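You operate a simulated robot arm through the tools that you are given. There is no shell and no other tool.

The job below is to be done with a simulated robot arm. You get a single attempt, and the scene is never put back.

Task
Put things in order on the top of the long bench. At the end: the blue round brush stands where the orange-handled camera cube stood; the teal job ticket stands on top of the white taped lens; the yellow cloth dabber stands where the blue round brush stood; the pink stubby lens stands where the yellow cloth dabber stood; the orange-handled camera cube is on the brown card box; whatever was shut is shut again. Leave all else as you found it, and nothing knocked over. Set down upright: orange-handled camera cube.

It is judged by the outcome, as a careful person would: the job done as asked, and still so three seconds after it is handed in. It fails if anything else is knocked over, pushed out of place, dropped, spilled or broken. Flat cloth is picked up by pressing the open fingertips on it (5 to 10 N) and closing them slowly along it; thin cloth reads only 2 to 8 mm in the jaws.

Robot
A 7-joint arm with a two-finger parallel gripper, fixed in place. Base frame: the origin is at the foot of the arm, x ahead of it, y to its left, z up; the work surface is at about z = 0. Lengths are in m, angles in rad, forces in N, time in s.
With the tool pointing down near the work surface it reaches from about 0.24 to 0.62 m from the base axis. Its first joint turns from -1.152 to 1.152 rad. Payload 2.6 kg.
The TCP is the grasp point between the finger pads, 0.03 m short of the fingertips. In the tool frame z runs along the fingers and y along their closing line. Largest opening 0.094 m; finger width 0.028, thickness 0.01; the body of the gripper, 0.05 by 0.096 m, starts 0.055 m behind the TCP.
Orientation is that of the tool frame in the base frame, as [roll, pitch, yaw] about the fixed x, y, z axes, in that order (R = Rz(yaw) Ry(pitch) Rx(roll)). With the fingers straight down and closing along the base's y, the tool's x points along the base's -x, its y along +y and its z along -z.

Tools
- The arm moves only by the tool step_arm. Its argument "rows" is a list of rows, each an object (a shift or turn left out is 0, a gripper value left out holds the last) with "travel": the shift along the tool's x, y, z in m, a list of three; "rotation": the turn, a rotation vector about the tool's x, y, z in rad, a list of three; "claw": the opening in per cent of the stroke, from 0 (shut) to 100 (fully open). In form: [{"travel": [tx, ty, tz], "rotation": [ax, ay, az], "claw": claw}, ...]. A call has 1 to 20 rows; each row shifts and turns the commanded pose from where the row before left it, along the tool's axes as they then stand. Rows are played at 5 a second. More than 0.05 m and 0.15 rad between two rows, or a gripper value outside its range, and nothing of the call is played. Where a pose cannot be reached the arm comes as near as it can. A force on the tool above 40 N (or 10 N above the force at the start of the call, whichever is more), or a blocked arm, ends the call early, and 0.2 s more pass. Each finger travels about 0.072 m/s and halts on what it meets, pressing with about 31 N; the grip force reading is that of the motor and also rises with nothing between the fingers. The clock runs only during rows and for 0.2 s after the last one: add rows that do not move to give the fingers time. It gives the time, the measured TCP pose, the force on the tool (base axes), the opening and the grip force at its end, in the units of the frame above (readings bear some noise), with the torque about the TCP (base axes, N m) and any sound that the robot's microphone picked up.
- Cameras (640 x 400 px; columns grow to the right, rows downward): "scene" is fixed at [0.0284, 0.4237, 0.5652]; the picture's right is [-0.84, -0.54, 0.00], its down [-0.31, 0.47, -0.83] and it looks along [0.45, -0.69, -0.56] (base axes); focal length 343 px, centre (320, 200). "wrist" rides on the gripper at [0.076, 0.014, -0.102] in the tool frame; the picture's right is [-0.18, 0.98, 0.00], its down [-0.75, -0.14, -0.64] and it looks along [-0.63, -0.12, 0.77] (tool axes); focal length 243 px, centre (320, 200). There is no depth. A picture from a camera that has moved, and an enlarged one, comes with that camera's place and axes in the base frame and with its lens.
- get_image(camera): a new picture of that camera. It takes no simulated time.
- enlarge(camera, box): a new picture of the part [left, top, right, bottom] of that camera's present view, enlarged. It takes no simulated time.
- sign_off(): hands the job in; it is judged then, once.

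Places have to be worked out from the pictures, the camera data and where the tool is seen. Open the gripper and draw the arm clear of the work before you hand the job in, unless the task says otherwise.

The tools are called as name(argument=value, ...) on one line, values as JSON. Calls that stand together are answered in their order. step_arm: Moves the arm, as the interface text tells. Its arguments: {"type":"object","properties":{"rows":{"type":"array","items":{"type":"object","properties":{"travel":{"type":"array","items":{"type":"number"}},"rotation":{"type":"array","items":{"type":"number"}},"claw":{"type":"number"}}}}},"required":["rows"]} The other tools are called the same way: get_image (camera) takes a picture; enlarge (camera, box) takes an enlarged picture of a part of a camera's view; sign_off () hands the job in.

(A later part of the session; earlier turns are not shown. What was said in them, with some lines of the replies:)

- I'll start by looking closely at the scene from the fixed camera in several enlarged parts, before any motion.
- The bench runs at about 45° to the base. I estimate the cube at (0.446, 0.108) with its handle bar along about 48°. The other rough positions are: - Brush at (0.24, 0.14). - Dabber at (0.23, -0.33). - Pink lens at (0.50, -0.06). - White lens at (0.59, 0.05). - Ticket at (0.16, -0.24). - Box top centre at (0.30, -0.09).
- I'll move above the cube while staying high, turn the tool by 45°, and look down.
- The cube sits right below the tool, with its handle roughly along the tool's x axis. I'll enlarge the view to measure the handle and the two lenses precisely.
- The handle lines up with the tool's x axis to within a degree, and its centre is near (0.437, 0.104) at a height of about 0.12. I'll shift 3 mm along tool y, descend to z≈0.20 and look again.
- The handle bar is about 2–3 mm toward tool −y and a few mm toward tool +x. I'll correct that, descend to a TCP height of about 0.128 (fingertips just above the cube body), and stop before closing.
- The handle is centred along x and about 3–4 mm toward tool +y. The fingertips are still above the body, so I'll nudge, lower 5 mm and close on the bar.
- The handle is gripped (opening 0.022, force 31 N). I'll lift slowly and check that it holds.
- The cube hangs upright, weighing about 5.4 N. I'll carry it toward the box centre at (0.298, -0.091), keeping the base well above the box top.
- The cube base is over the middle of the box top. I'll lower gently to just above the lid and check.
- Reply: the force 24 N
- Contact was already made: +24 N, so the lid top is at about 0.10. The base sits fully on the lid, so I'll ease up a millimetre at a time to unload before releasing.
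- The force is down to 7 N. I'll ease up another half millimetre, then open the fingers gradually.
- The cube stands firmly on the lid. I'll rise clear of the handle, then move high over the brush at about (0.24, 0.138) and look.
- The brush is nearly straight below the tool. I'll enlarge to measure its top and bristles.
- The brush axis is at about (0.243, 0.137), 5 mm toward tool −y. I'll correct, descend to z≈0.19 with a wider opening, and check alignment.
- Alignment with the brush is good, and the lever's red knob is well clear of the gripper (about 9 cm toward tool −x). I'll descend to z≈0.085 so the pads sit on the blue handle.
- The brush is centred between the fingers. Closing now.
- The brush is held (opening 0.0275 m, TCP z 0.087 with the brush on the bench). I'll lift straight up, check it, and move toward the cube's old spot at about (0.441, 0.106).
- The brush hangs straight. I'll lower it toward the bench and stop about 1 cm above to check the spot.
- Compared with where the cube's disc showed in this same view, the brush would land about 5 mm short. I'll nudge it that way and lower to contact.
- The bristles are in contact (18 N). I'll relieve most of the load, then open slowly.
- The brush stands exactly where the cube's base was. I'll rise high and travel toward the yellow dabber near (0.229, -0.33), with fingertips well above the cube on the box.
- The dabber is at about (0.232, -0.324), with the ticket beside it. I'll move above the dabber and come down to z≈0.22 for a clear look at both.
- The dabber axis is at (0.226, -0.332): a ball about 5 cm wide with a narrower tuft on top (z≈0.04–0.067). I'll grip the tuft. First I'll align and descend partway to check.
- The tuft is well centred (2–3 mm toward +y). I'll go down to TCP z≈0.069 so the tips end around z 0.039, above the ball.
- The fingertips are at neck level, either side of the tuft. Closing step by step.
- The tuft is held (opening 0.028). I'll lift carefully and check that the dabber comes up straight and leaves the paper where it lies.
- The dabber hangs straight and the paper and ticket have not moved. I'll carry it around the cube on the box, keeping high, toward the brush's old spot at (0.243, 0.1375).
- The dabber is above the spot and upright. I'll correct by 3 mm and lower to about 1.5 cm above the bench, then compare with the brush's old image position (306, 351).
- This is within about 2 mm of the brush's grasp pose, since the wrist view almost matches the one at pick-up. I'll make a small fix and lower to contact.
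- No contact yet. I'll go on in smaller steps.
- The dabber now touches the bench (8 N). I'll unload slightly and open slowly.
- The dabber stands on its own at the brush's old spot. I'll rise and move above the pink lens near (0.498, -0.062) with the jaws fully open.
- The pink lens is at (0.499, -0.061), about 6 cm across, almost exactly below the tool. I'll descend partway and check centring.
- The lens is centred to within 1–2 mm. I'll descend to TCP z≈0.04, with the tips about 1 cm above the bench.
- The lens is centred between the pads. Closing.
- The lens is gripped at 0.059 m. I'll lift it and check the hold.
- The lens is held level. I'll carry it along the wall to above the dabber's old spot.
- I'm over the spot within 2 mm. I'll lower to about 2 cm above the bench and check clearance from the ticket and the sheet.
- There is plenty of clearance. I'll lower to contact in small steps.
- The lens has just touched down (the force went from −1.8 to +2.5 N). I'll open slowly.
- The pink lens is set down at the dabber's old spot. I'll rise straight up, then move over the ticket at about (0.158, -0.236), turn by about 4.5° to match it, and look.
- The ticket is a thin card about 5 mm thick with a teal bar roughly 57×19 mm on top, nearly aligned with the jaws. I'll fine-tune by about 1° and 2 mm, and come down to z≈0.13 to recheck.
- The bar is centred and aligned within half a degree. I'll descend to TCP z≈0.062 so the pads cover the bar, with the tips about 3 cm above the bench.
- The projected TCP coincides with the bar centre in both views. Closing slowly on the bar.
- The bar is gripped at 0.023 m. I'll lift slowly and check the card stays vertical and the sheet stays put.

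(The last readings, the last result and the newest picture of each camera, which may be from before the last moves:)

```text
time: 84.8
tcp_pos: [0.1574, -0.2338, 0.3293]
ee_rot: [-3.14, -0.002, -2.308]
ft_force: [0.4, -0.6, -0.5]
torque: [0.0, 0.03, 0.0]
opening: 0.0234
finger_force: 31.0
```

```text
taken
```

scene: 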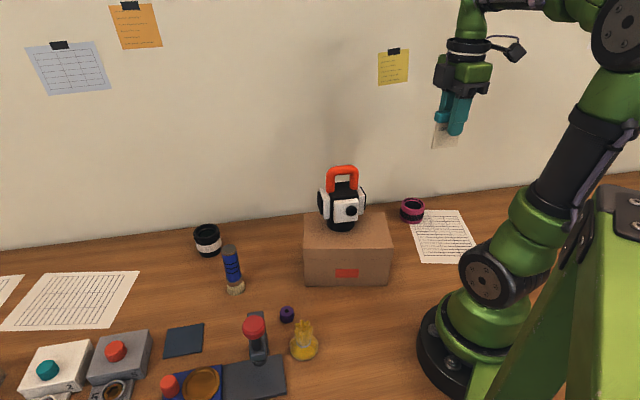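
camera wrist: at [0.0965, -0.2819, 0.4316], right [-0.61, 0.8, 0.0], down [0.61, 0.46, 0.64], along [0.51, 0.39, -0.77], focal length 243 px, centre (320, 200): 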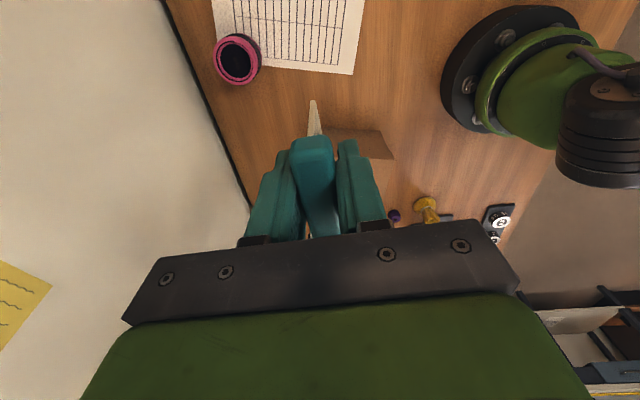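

The ticket hangs vertical and the sheet is undisturbed. I'll carry it along the wall side, clear of the cube on the box, to above the white lens at about (0.582, 0.051).

step_arm(rows=[{"travel": [-0.0283, -0.021, 0]}, {"travel": [-0.0283, -0.021, 0]}, {"travel": [-0.0283, -0.021, 0]}, {"travel": [-0.0283, -0.021, 0]}, {"travel": [-0.0283, -0.021, 0]}, {"travel": [-0.0395, -0.002, 0]}, {"travel": [-0.0395, -0.002, 0]}, {"travel": [-0.0395, -0.002, 0]}, {"travel": [-0.0395, -0.002, 0]}, {"travel": [-0.0395, -0.002, 0]}, {"travel": [-0.0395, -0.002, 0.01]}, {"travel": [-0.0395, -0.002, 0.02]}, {"travel": [-0.0395, -0.002, 0.02]}, {"travel": [-0.0391, -0.002, 0.02]}, {}, {}])

get_image(camera="wrist")

get_image(camera="scene")

```text
time: 88.2
tcp_pos: [0.5685, 0.0384, 0.2703]
ee_rot: [3.141, 0.0, -2.305]
ft_force: [-0.2, -0.3, 0.6]
torque: [-0.01, -0.01, 0.02]
opening: 0.0232
finger_force: 31.2
out of reach, approached as far as the arm can: row 14
```

```text
taken
camera wrist: at [0.5056, -0.0097, 0.372], right [-0.61, 0.8, 0.0], down [0.61, 0.46, 0.64], along [0.51, 0.39, -0.77], focal length 243 px, centre (320, 200)
```

wrist: 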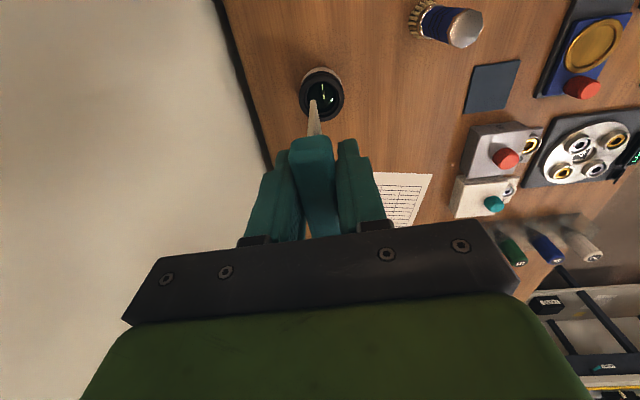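

```text
taken
```

scene: 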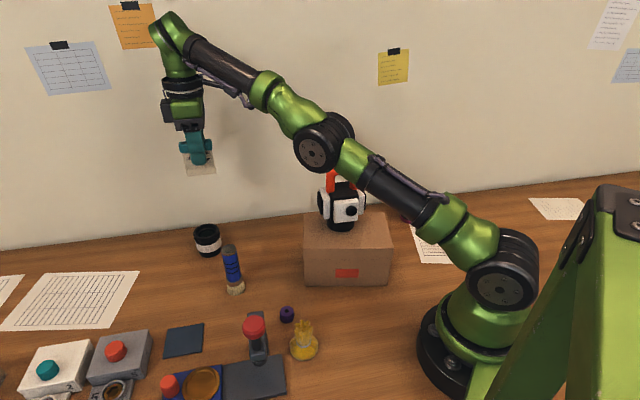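

At this height the arm ran out of reach just short of the lens; lower down it will reach. I'll measure the lens in the wrist view first.

enlarge(camera="wrist", box=[270, 40, 380, 150])

enlarge(camera="scene", box=[150, 130, 270, 290])

```text
3.64 times, centred on (325, 95) of wrist
camera zoom: at [0.5056, -0.0097, 0.372], right [-0.61, 0.8, 0.0], down [0.61, 0.46, 0.64], along [0.51, 0.39, -0.77], focal length 882 px, centre (302, 582)
```

zoom: 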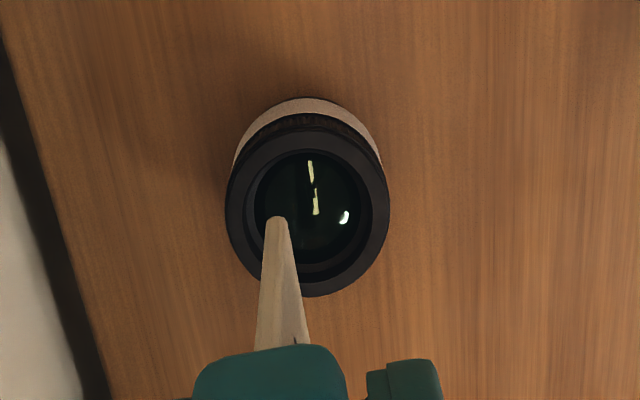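

```text
2.50 times, centred on (210, 210) of scene
camera zoom: at [0.0284, 0.4237, 0.5652], right [-0.84, -0.54, 0.0], down [-0.31, 0.47, -0.83], along [0.45, -0.69, -0.56], focal length 858 px, centre (595, 175)
```

zoom: 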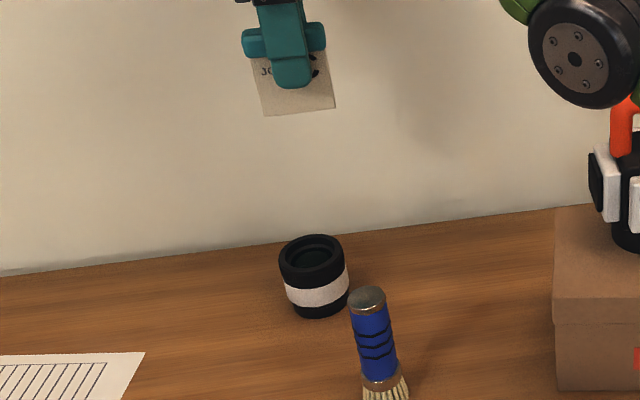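

The lens top centre is about 19 mm toward tool −x and 2 mm toward −y, near (0.583, 0.051), with its top at z≈0.05–0.055. I'll lower 3 cm to bring the arm back into reach and see where it settles.

step_arm(rows=[{"travel": [0, 0, 0.015]}, {"travel": [0, 0, 0.015]}, {}, {}])

```text
time: 89.2
tcp_pos: [0.5665, 0.0389, 0.2409]
ee_rot: [-3.141, -0.001, -2.308]
ft_force: [-0.3, -0.5, -0.2]
torque: [0.01, 0.03, 0.02]
opening: 0.0233
finger_force: 31.3
```

The commanded pose now follows the measured one. I'll move over the lens centre while lowering to z≈0.20, then re-measure.

step_arm(rows=[{"travel": [0, 0, 0.015]}, {"travel": [-0.01, -0.001, 0.01]}, {"travel": [-0.009, -0.001, 0.01]}, {}, {}, {}])

get_image(camera="wrist")

enlarge(camera="wrist", box=[270, 40, 380, 150])

enlarge(camera="scene", box=[150, 130, 270, 290])

```text
time: 90.6
tcp_pos: [0.58, 0.0524, 0.2053]
ee_rot: [-3.141, 0.0, -2.307]
ft_force: [-0.2, 0.4, 0.0]
torque: [0.0, 0.01, 0.03]
opening: 0.0232
finger_force: 30.8
```

```text
taken
camera wrist: at [0.5191, 0.0037, 0.3072], right [-0.6, 0.8, 0.0], down [0.61, 0.46, 0.64], along [0.51, 0.39, -0.77], focal length 243 px, centre (320, 200)
```

wrist: 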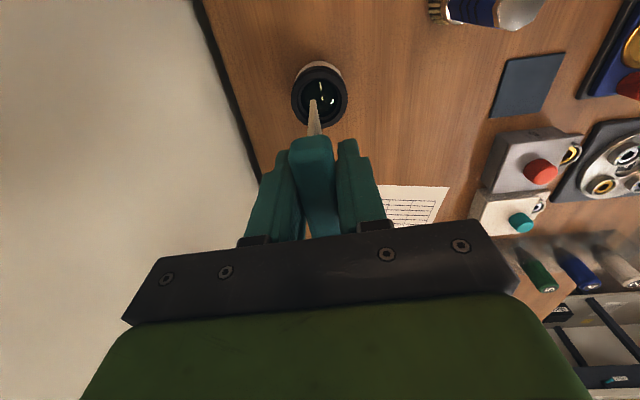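

```text
3.64 times, centred on (325, 95) of wrist
camera zoom: at [0.5191, 0.0037, 0.3072], right [-0.6, 0.8, 0.0], down [0.61, 0.46, 0.64], along [0.51, 0.39, -0.77], focal length 882 px, centre (302, 582)
```

zoom: 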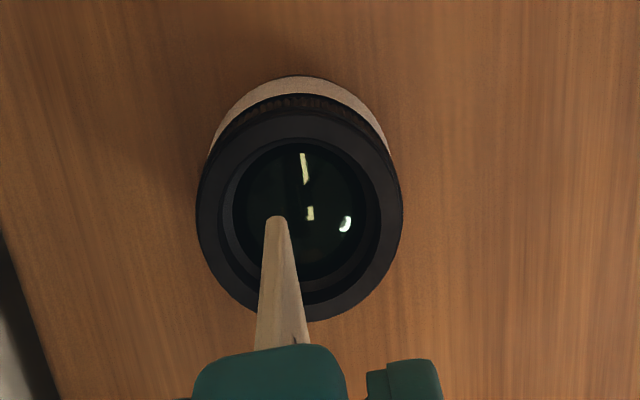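

```text
2.50 times, centred on (210, 210) of scene
camera zoom: at [0.0284, 0.4237, 0.5652], right [-0.84, -0.54, 0.0], down [-0.31, 0.47, -0.83], along [0.45, -0.69, -0.56], focal length 858 px, centre (595, 175)
```

zoom: 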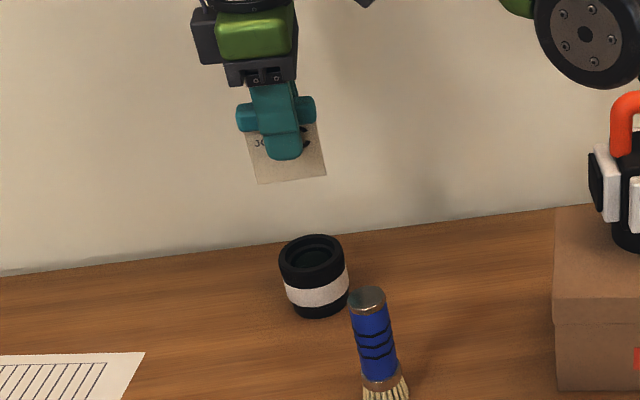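

The ticket is within about 2 mm of the lens centre. I'll shift 2 mm in −y and lower to about 1.5 cm above the lens rim.

step_arm(rows=[{"travel": [-0.001, -0.002, 0.02]}, {"travel": [0, 0, 0.025]}, {"travel": [0, 0, 0.015]}, {"travel": [0, 0, 0.01]}, {}, {}])

enlarge(camera="wrist", box=[250, 20, 390, 160])

enlarge(camera="scene", box=[150, 150, 270, 290])

```text
time: 92.0
tcp_pos: [0.5834, 0.0509, 0.1363]
ee_rot: [3.14, -0.001, -2.308]
ft_force: [0.2, 0.5, -0.9]
torque: [-0.01, -0.03, 0.03]
opening: 0.0233
finger_force: 31.2
```

```text
2.86 times, centred on (320, 90) of wrist
camera zoom: at [0.5214, 0.0028, 0.2372], right [-0.6, 0.8, 0.0], down [0.61, 0.46, 0.64], along [0.51, 0.39, -0.77], focal length 693 px, centre (320, 514)
```

zoom: 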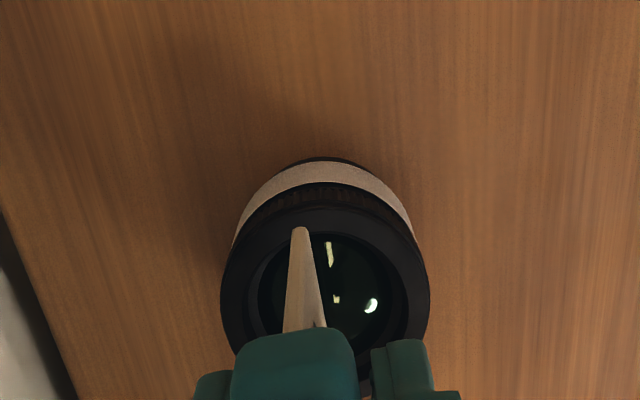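

```text
2.86 times, centred on (210, 220) of scene
camera zoom: at [0.0284, 0.4237, 0.5652], right [-0.84, -0.54, 0.0], down [-0.31, 0.47, -0.83], along [0.45, -0.69, -0.56], focal length 980 px, centre (634, 143)
```

zoom: 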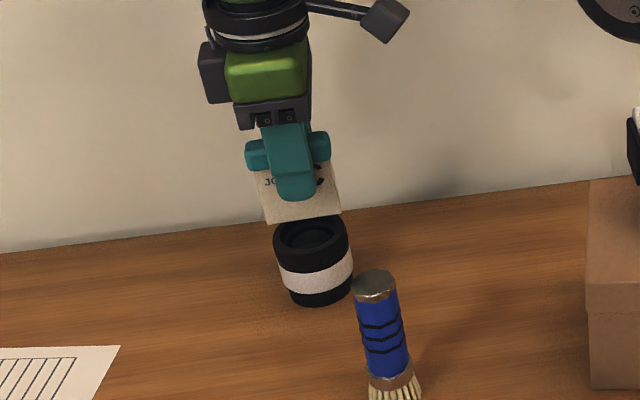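

The y alignment is good. For the x alignment I want a finer look at the rim and the card's ends before touching down.

enlarge(camera="scene", box=[180, 190, 240, 260])

enlarge(camera="wrist", box=[280, 70, 370, 160])

```text
5.71 times, centred on (210, 225) of scene
camera zoom: at [0.0284, 0.4237, 0.5652], right [-0.84, -0.54, 0.0], down [-0.31, 0.47, -0.83], along [0.45, -0.69, -0.56], focal length 1960 px, centre (949, 57)
```

zoom: 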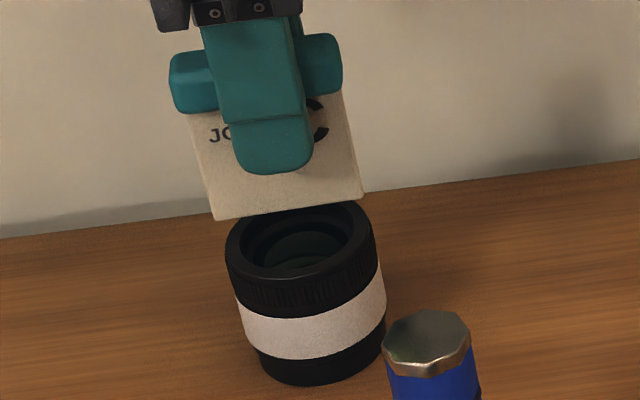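

```text
4.44 times, centred on (325, 115) of wrist
camera zoom: at [0.5214, 0.0028, 0.2372], right [-0.6, 0.8, 0.0], down [0.61, 0.46, 0.64], along [0.51, 0.39, -0.77], focal length 1078 px, centre (298, 578)
```

zoom: 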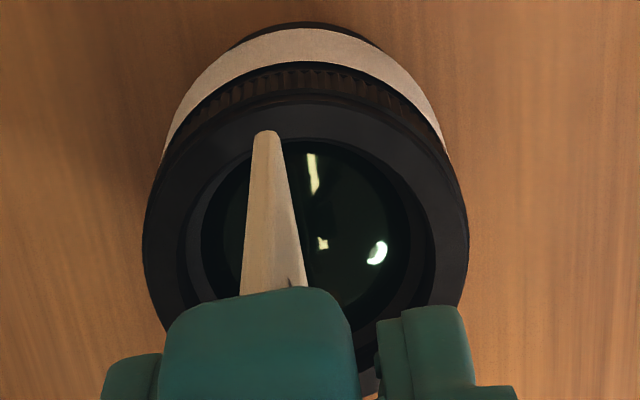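

Both views now agree: the card is about 58 mm long and its centre is within 1 mm of the lens centre, with both ends over the rim. I'll lower gently, watching the force.

step_arm(rows=[{"travel": [0, 0, 0.005]}, {"travel": [0, 0, 0.004]}, {"travel": [0, 0, 0.002]}, {}, {}])

```text
time: 93.2
tcp_pos: [0.5839, 0.0514, 0.1246]
ee_rot: [3.141, -0.001, -2.306]
ft_force: [0.0, 0.9, -1.1]
torque: [0.02, -0.01, 0.01]
opening: 0.0234
finger_force: 30.7
```

step_arm(rows=[{"travel": [0, 0, 0.001]}, {}, {"travel": [0, 0, 0.001]}, {}, {}])

enlarge(camera="scene", box=[180, 190, 240, 260])

```text
time: 94.4
tcp_pos: [0.5837, 0.0508, 0.1217]
ee_rot: [-3.141, 0.0, -2.307]
ft_force: [-0.5, -0.1, 2.7]
torque: [0.0, -0.02, 0.01]
opening: 0.0231
finger_force: 31.2
```

```text
5.71 times, centred on (210, 225) of scene
camera zoom: at [0.0284, 0.4236, 0.5652], right [-0.84, -0.54, 0.0], down [-0.31, 0.47, -0.83], along [0.45, -0.69, -0.56], focal length 1960 px, centre (949, 57)
```

zoom: 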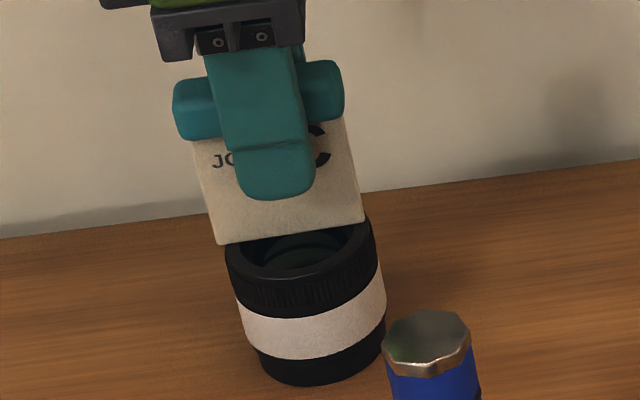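

First contact shows a rim height of about 0.058. The card sits about 3.5 mm toward one side of the rim, so I'll lift 3 mm, shift 3 mm along tool +x, and come back down.

step_arm(rows=[{"travel": [0, 0, -0.004]}, {}, {"travel": [0.003, 0, 0]}, {}, {"travel": [0, 0, 0.003]}, {}, {}])

enlarge(camera="scene", box=[180, 190, 240, 260])

enlarge(camera="wrist", box=[270, 70, 370, 170])

```text
time: 96.0
tcp_pos: [0.5807, 0.0492, 0.1247]
ee_rot: [-3.141, 0.0, -2.306]
ft_force: [-0.5, 0.1, 0.1]
torque: [-0.03, 0.01, 0.0]
opening: 0.0233
finger_force: 31.3
```

```text
5.71 times, centred on (210, 225) of scene
camera zoom: at [0.0284, 0.4237, 0.5652], right [-0.84, -0.54, 0.0], down [-0.31, 0.47, -0.83], along [0.45, -0.69, -0.56], focal length 1960 px, centre (949, 57)
```

zoom: 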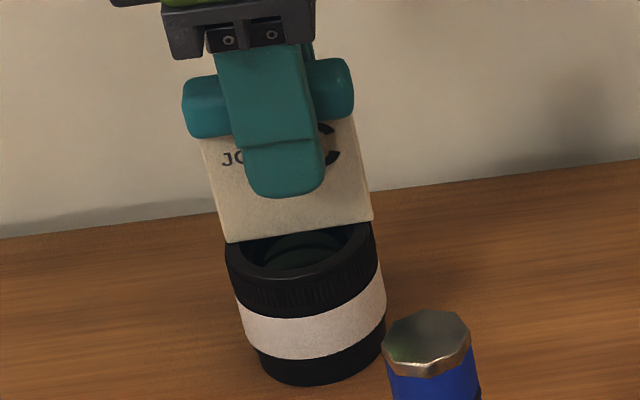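

```text
4.00 times, centred on (320, 120) of wrist
camera zoom: at [0.52, 0.0011, 0.2252], right [-0.6, 0.8, 0.0], down [0.61, 0.46, 0.64], along [0.51, 0.39, -0.77], focal length 970 px, centre (320, 520)
```

zoom: 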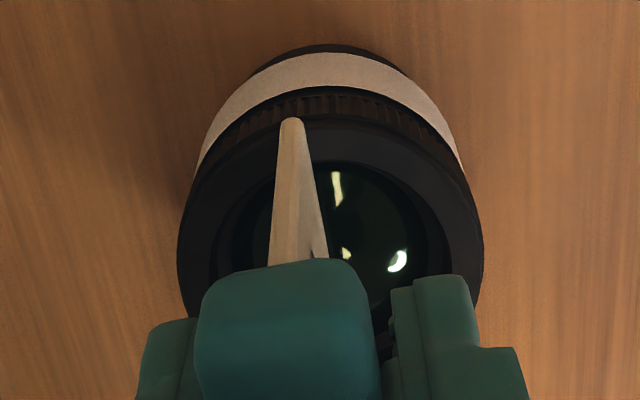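

The card now spans the rim symmetrically in the scene view (227–372 against the ring's 226–374). Lowering to contact.

step_arm(rows=[{"travel": [0, 0, 0.001]}, {}, {}])

```text
time: 96.8
tcp_pos: [0.581, 0.0485, 0.1228]
ee_rot: [-3.139, 0.002, -2.306]
ft_force: [0.3, -1.1, 5.3]
torque: [0.0, 0.0, 0.0]
opening: 0.0233
finger_force: 30.8
```

Contact at 5 N with zero torque, so the card is evenly supported. I'll ease slightly and open very gradually.

step_arm(rows=[{"travel": [0, 0, -0.0003]}, {}, {"claw": 26}, {"claw": 28}, {"claw": 31}, {"claw": 35}, {"claw": 42}, {"claw": 50}, {}, {}])

enlarge(camera="scene", box=[150, 150, 270, 290])

get_image(camera="wrist")

```text
time: 99.0
tcp_pos: [0.5804, 0.0497, 0.1214]
ee_rot: [3.141, -0.001, -2.307]
ft_force: [-0.3, -0.1, 0.0]
torque: [0.0, -0.02, -0.01]
opening: 0.047
finger_force: 0.0
```

```text
2.86 times, centred on (210, 220) of scene
camera zoom: at [0.0284, 0.4237, 0.5652], right [-0.84, -0.54, 0.0], down [-0.31, 0.47, -0.83], along [0.45, -0.69, -0.56], focal length 980 px, centre (634, 143)
```

zoom: 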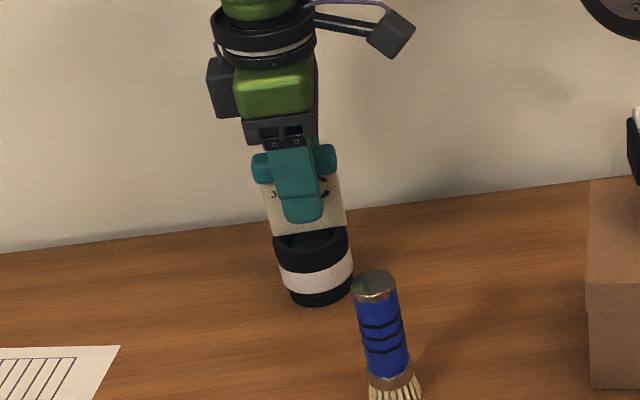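

```text
taken
camera wrist: at [0.5196, 0.001, 0.2242], right [-0.6, 0.8, 0.0], down [0.61, 0.46, 0.64], along [0.51, 0.39, -0.77], focal length 243 px, centre (320, 200)
```

wrist: 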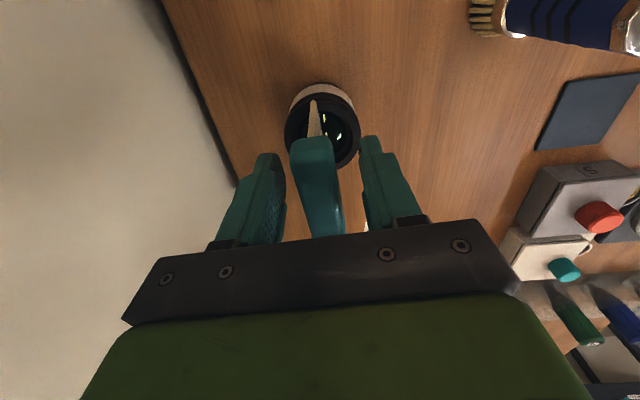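

The ticket stands free on the lens. I'll open a bit more and rise straight up, clear of the bar.

step_arm(rows=[{"claw": 62}, {}, {"travel": [0, 0, -0.01]}, {"travel": [0, 0, -0.02]}, {"travel": [0, 0, -0.03]}, {"travel": [0, 0, -0.03]}, {"travel": [0, 0, -0.01]}, {}])

get_image(camera="scene")

enlarge(camera="scene", box=[150, 150, 270, 290])

get_image(camera="wrist")

```text
time: 100.8
tcp_pos: [0.5831, 0.0509, 0.2221]
ee_rot: [-3.141, 0.0, -2.306]
ft_force: [-0.1, 0.3, 0.3]
torque: [0.01, 0.02, 0.0]
opening: 0.058
finger_force: 0.0
```

```text
taken
```

scene: 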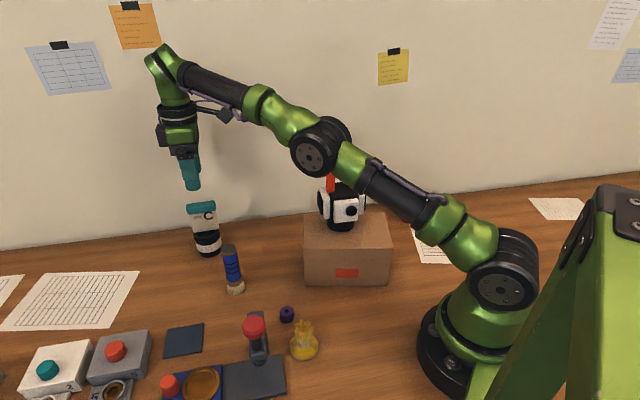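

```text
2.86 times, centred on (210, 220) of scene
camera zoom: at [0.0284, 0.4237, 0.5652], right [-0.84, -0.54, 0.0], down [-0.31, 0.47, -0.83], along [0.45, -0.69, -0.56], focal length 980 px, centre (634, 143)
```

zoom: 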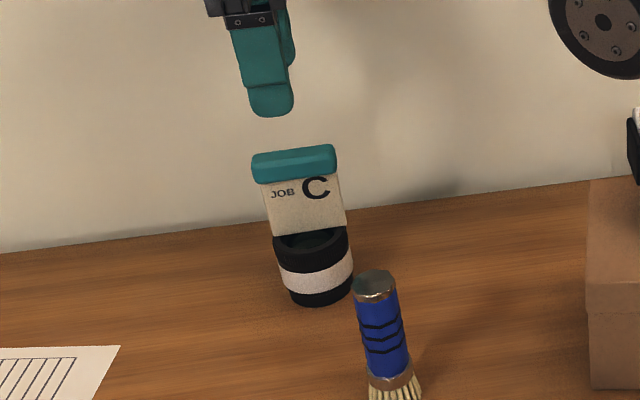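

```text
taken
camera wrist: at [0.5221, 0.0026, 0.3241], right [-0.61, 0.8, 0.0], down [0.61, 0.46, 0.64], along [0.51, 0.39, -0.77], focal length 243 px, centre (320, 200)
```

wrist: 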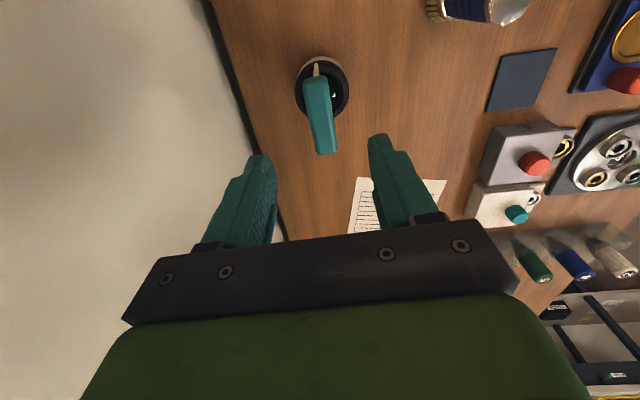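

Everything stands. I'll draw the arm back and up to a clear pose, then inspect the whole bench.

step_arm(rows=[{"travel": [0.015, 0.004, -0.01]}, {"travel": [0.033, 0.011, -0.023]}, {"travel": [0.033, 0.011, -0.023]}, {"travel": [0.033, 0.011, -0.023]}, {"travel": [0.033, 0.011, -0.023]}, {"travel": [0.02, 0.01, -0.014]}, {}, {}, {}, {}])

get_image(camera="scene")

get_image(camera="wrist")

enlarge(camera="scene", box=[160, 150, 280, 300])

enlarge(camera="scene", box=[280, 150, 480, 300])

enlarge(camera="scene", box=[160, 290, 330, 400])

```text
time: 103.0
tcp_pos: [0.4268, -0.0363, 0.338]
ee_rot: [3.141, 0.001, -2.307]
ft_force: [-0.6, 0.2, -0.7]
torque: [-0.02, -0.02, -0.01]
opening: 0.0584
finger_force: 0.0
```

```text
taken
```

scene: 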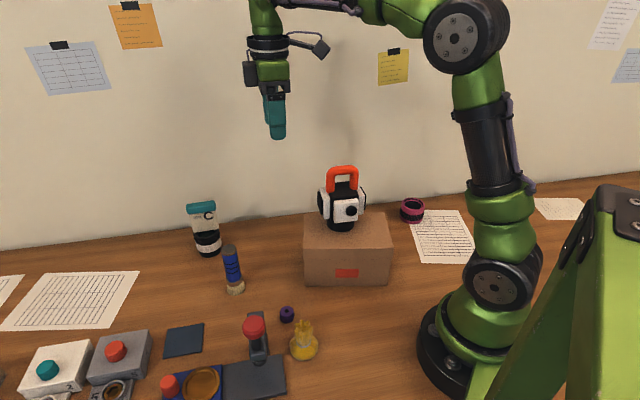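

```text
taken
camera wrist: at [0.3651, -0.0841, 0.4402], right [-0.6, 0.8, 0.0], down [0.61, 0.46, 0.64], along [0.51, 0.39, -0.77], focal length 243 px, centre (320, 200)
```

wrist: 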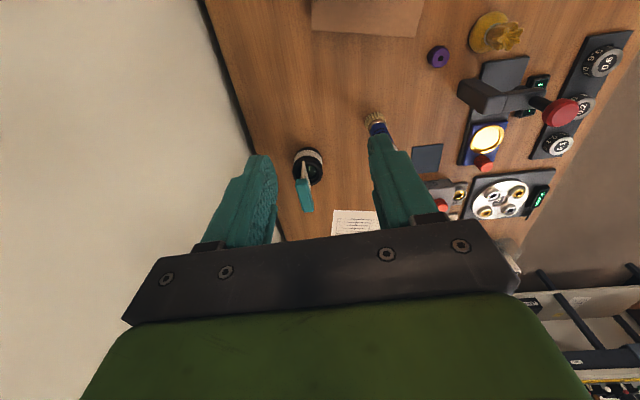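

```text
2.67 times, centred on (220, 225) of scene
camera zoom: at [0.0284, 0.4237, 0.5652], right [-0.84, -0.54, 0.0], down [-0.31, 0.47, -0.83], along [0.45, -0.69, -0.56], focal length 915 px, centre (587, 133)
```

zoom: 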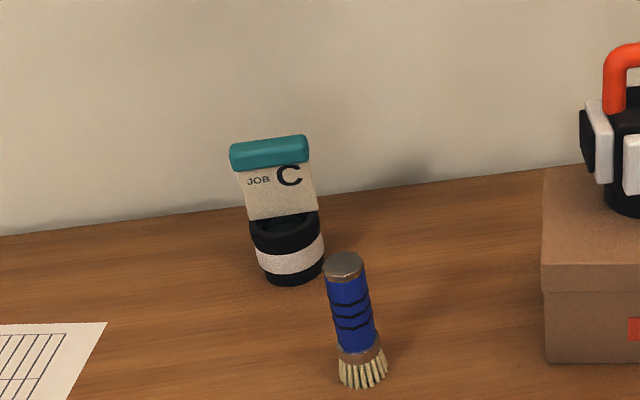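

```text
2.67 times, centred on (380, 225) of scene
camera zoom: at [0.0284, 0.4237, 0.5652], right [-0.84, -0.54, 0.0], down [-0.31, 0.47, -0.83], along [0.45, -0.69, -0.56], focal length 915 px, centre (160, 133)
```

zoom: 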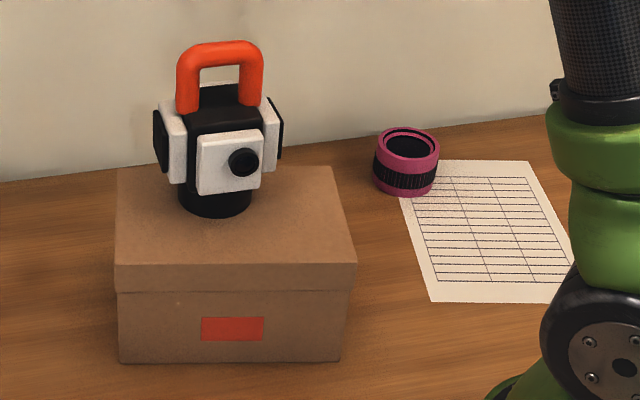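

```text
3.64 times, centred on (245, 345) of scene
camera zoom: at [0.0284, 0.4237, 0.5652], right [-0.84, -0.54, 0.0], down [-0.31, 0.47, -0.83], along [0.45, -0.69, -0.56], focal length 1247 px, centre (593, -327)
```

zoom: 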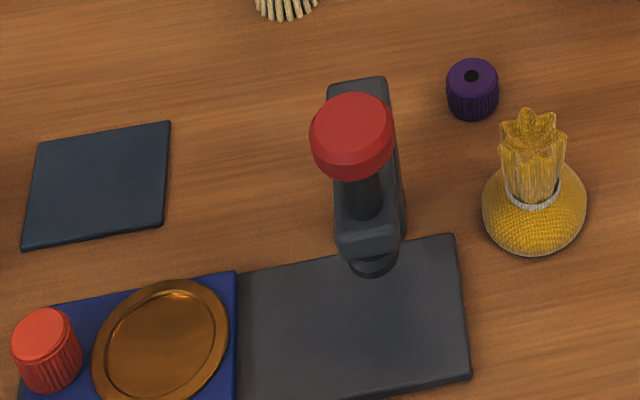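

All objects appear in order. I'll check the lens placement against the dabber's original image position using the same crop as at the start, along with the devices at lower left.

enlarge(camera="scene", box=[340, 180, 500, 300])

enlarge(camera="scene", box=[0, 300, 160, 400])

enlarge(camera="scene", box=[180, 190, 340, 310])

```text
3.33 times, centred on (420, 240) of scene
camera zoom: at [0.0284, 0.4237, 0.5652], right [-0.84, -0.54, 0.0], down [-0.31, 0.47, -0.83], along [0.45, -0.69, -0.56], focal length 1143 px, centre (-13, 67)
```

zoom: 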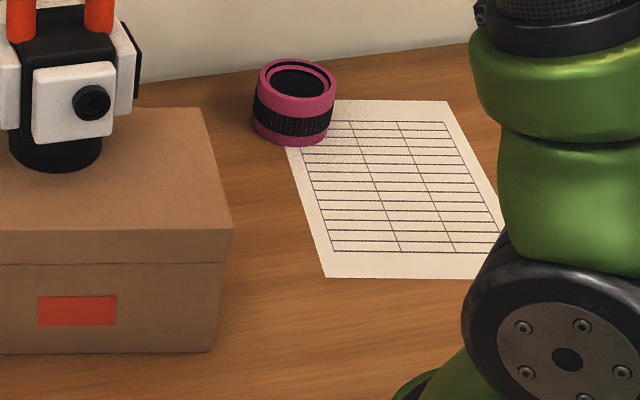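

```text
4.00 times, centred on (80, 350) of scene
camera zoom: at [0.0284, 0.4237, 0.5652], right [-0.84, -0.54, 0.0], down [-0.31, 0.47, -0.83], along [0.45, -0.69, -0.56], focal length 1372 px, centre (1280, -400)
```

zoom: 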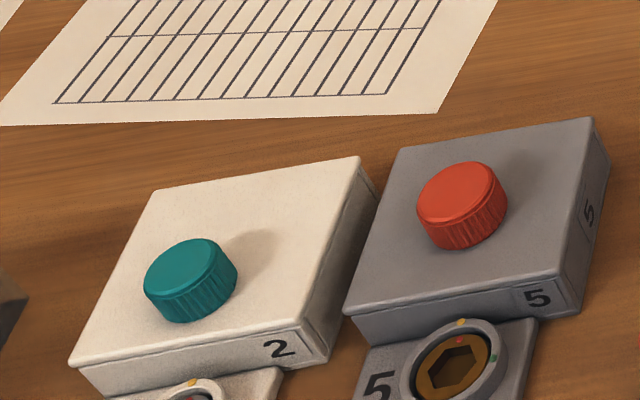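

```text
3.33 times, centred on (260, 250) of scene
camera zoom: at [0.0284, 0.4237, 0.5652], right [-0.84, -0.54, 0.0], down [-0.31, 0.47, -0.83], along [0.45, -0.69, -0.56], focal length 1143 px, centre (520, 33)
```

zoom: 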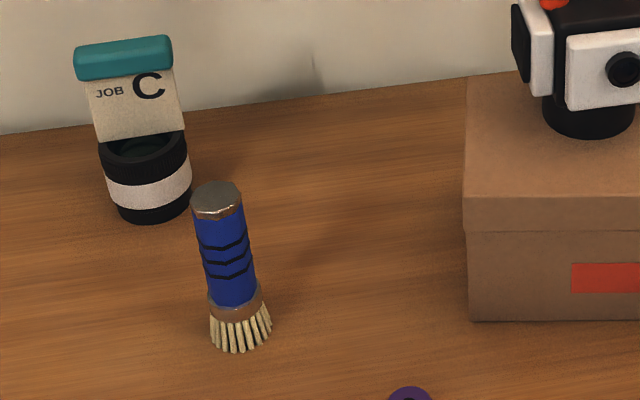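

Each object is within about 6 mm of its target spot. The white lens, box, papers and devices match the starting pictures, and the box lid is still shut. I'll open the gripper fully and pause a moment to confirm everything is stable.

step_arm(rows=[{"claw": 100}, {}, {}, {}, {}, {}, {}, {}])

get_image(camera="scene")

```text
time: 104.8
tcp_pos: [0.426, -0.0359, 0.3381]
ee_rot: [3.141, 0.0, -2.308]
ft_force: [-0.3, -0.3, 0.7]
torque: [0.0, -0.04, -0.02]
opening: 0.0942
finger_force: 0.0
```

```text
taken
```

scene: 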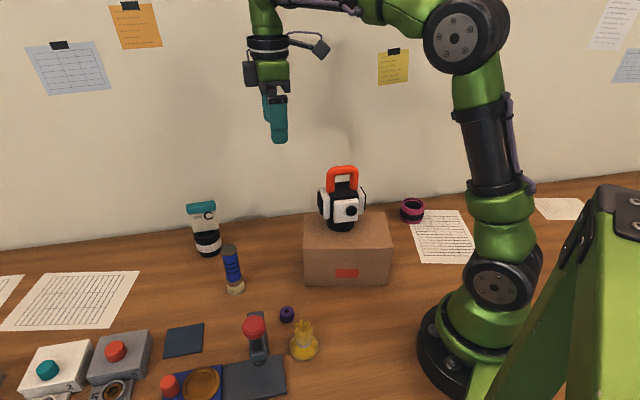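

The final view shows all five items in place, upright and still, with nothing else disturbed and the arm clear with its gripper open. Handing in.

sign_off()

```text
The job is handed in.
```

I moved all five items to where you asked and handed the job in. In the last picture everything was upright and still, and the arm was clear with its gripper open.

- **Orange-handled camera cube:** stands upright on the brown card box.
- **Blue round brush:** stands where the cube stood.
- **Yellow cloth dabber:** stands about 6 mm from where the brush stood.
- **Pink stubby lens:** stands about 6 mm from where the dabber stood.
- **Teal job ticket:** stands on top of the white taped lens, with both ends of the card resting on the rim.

The box was never opened and its lid is still shut. The other things on the bench that I could compare looked the same as in the starting pictures. I judged the positions from the camera pictures, so they are estimates.
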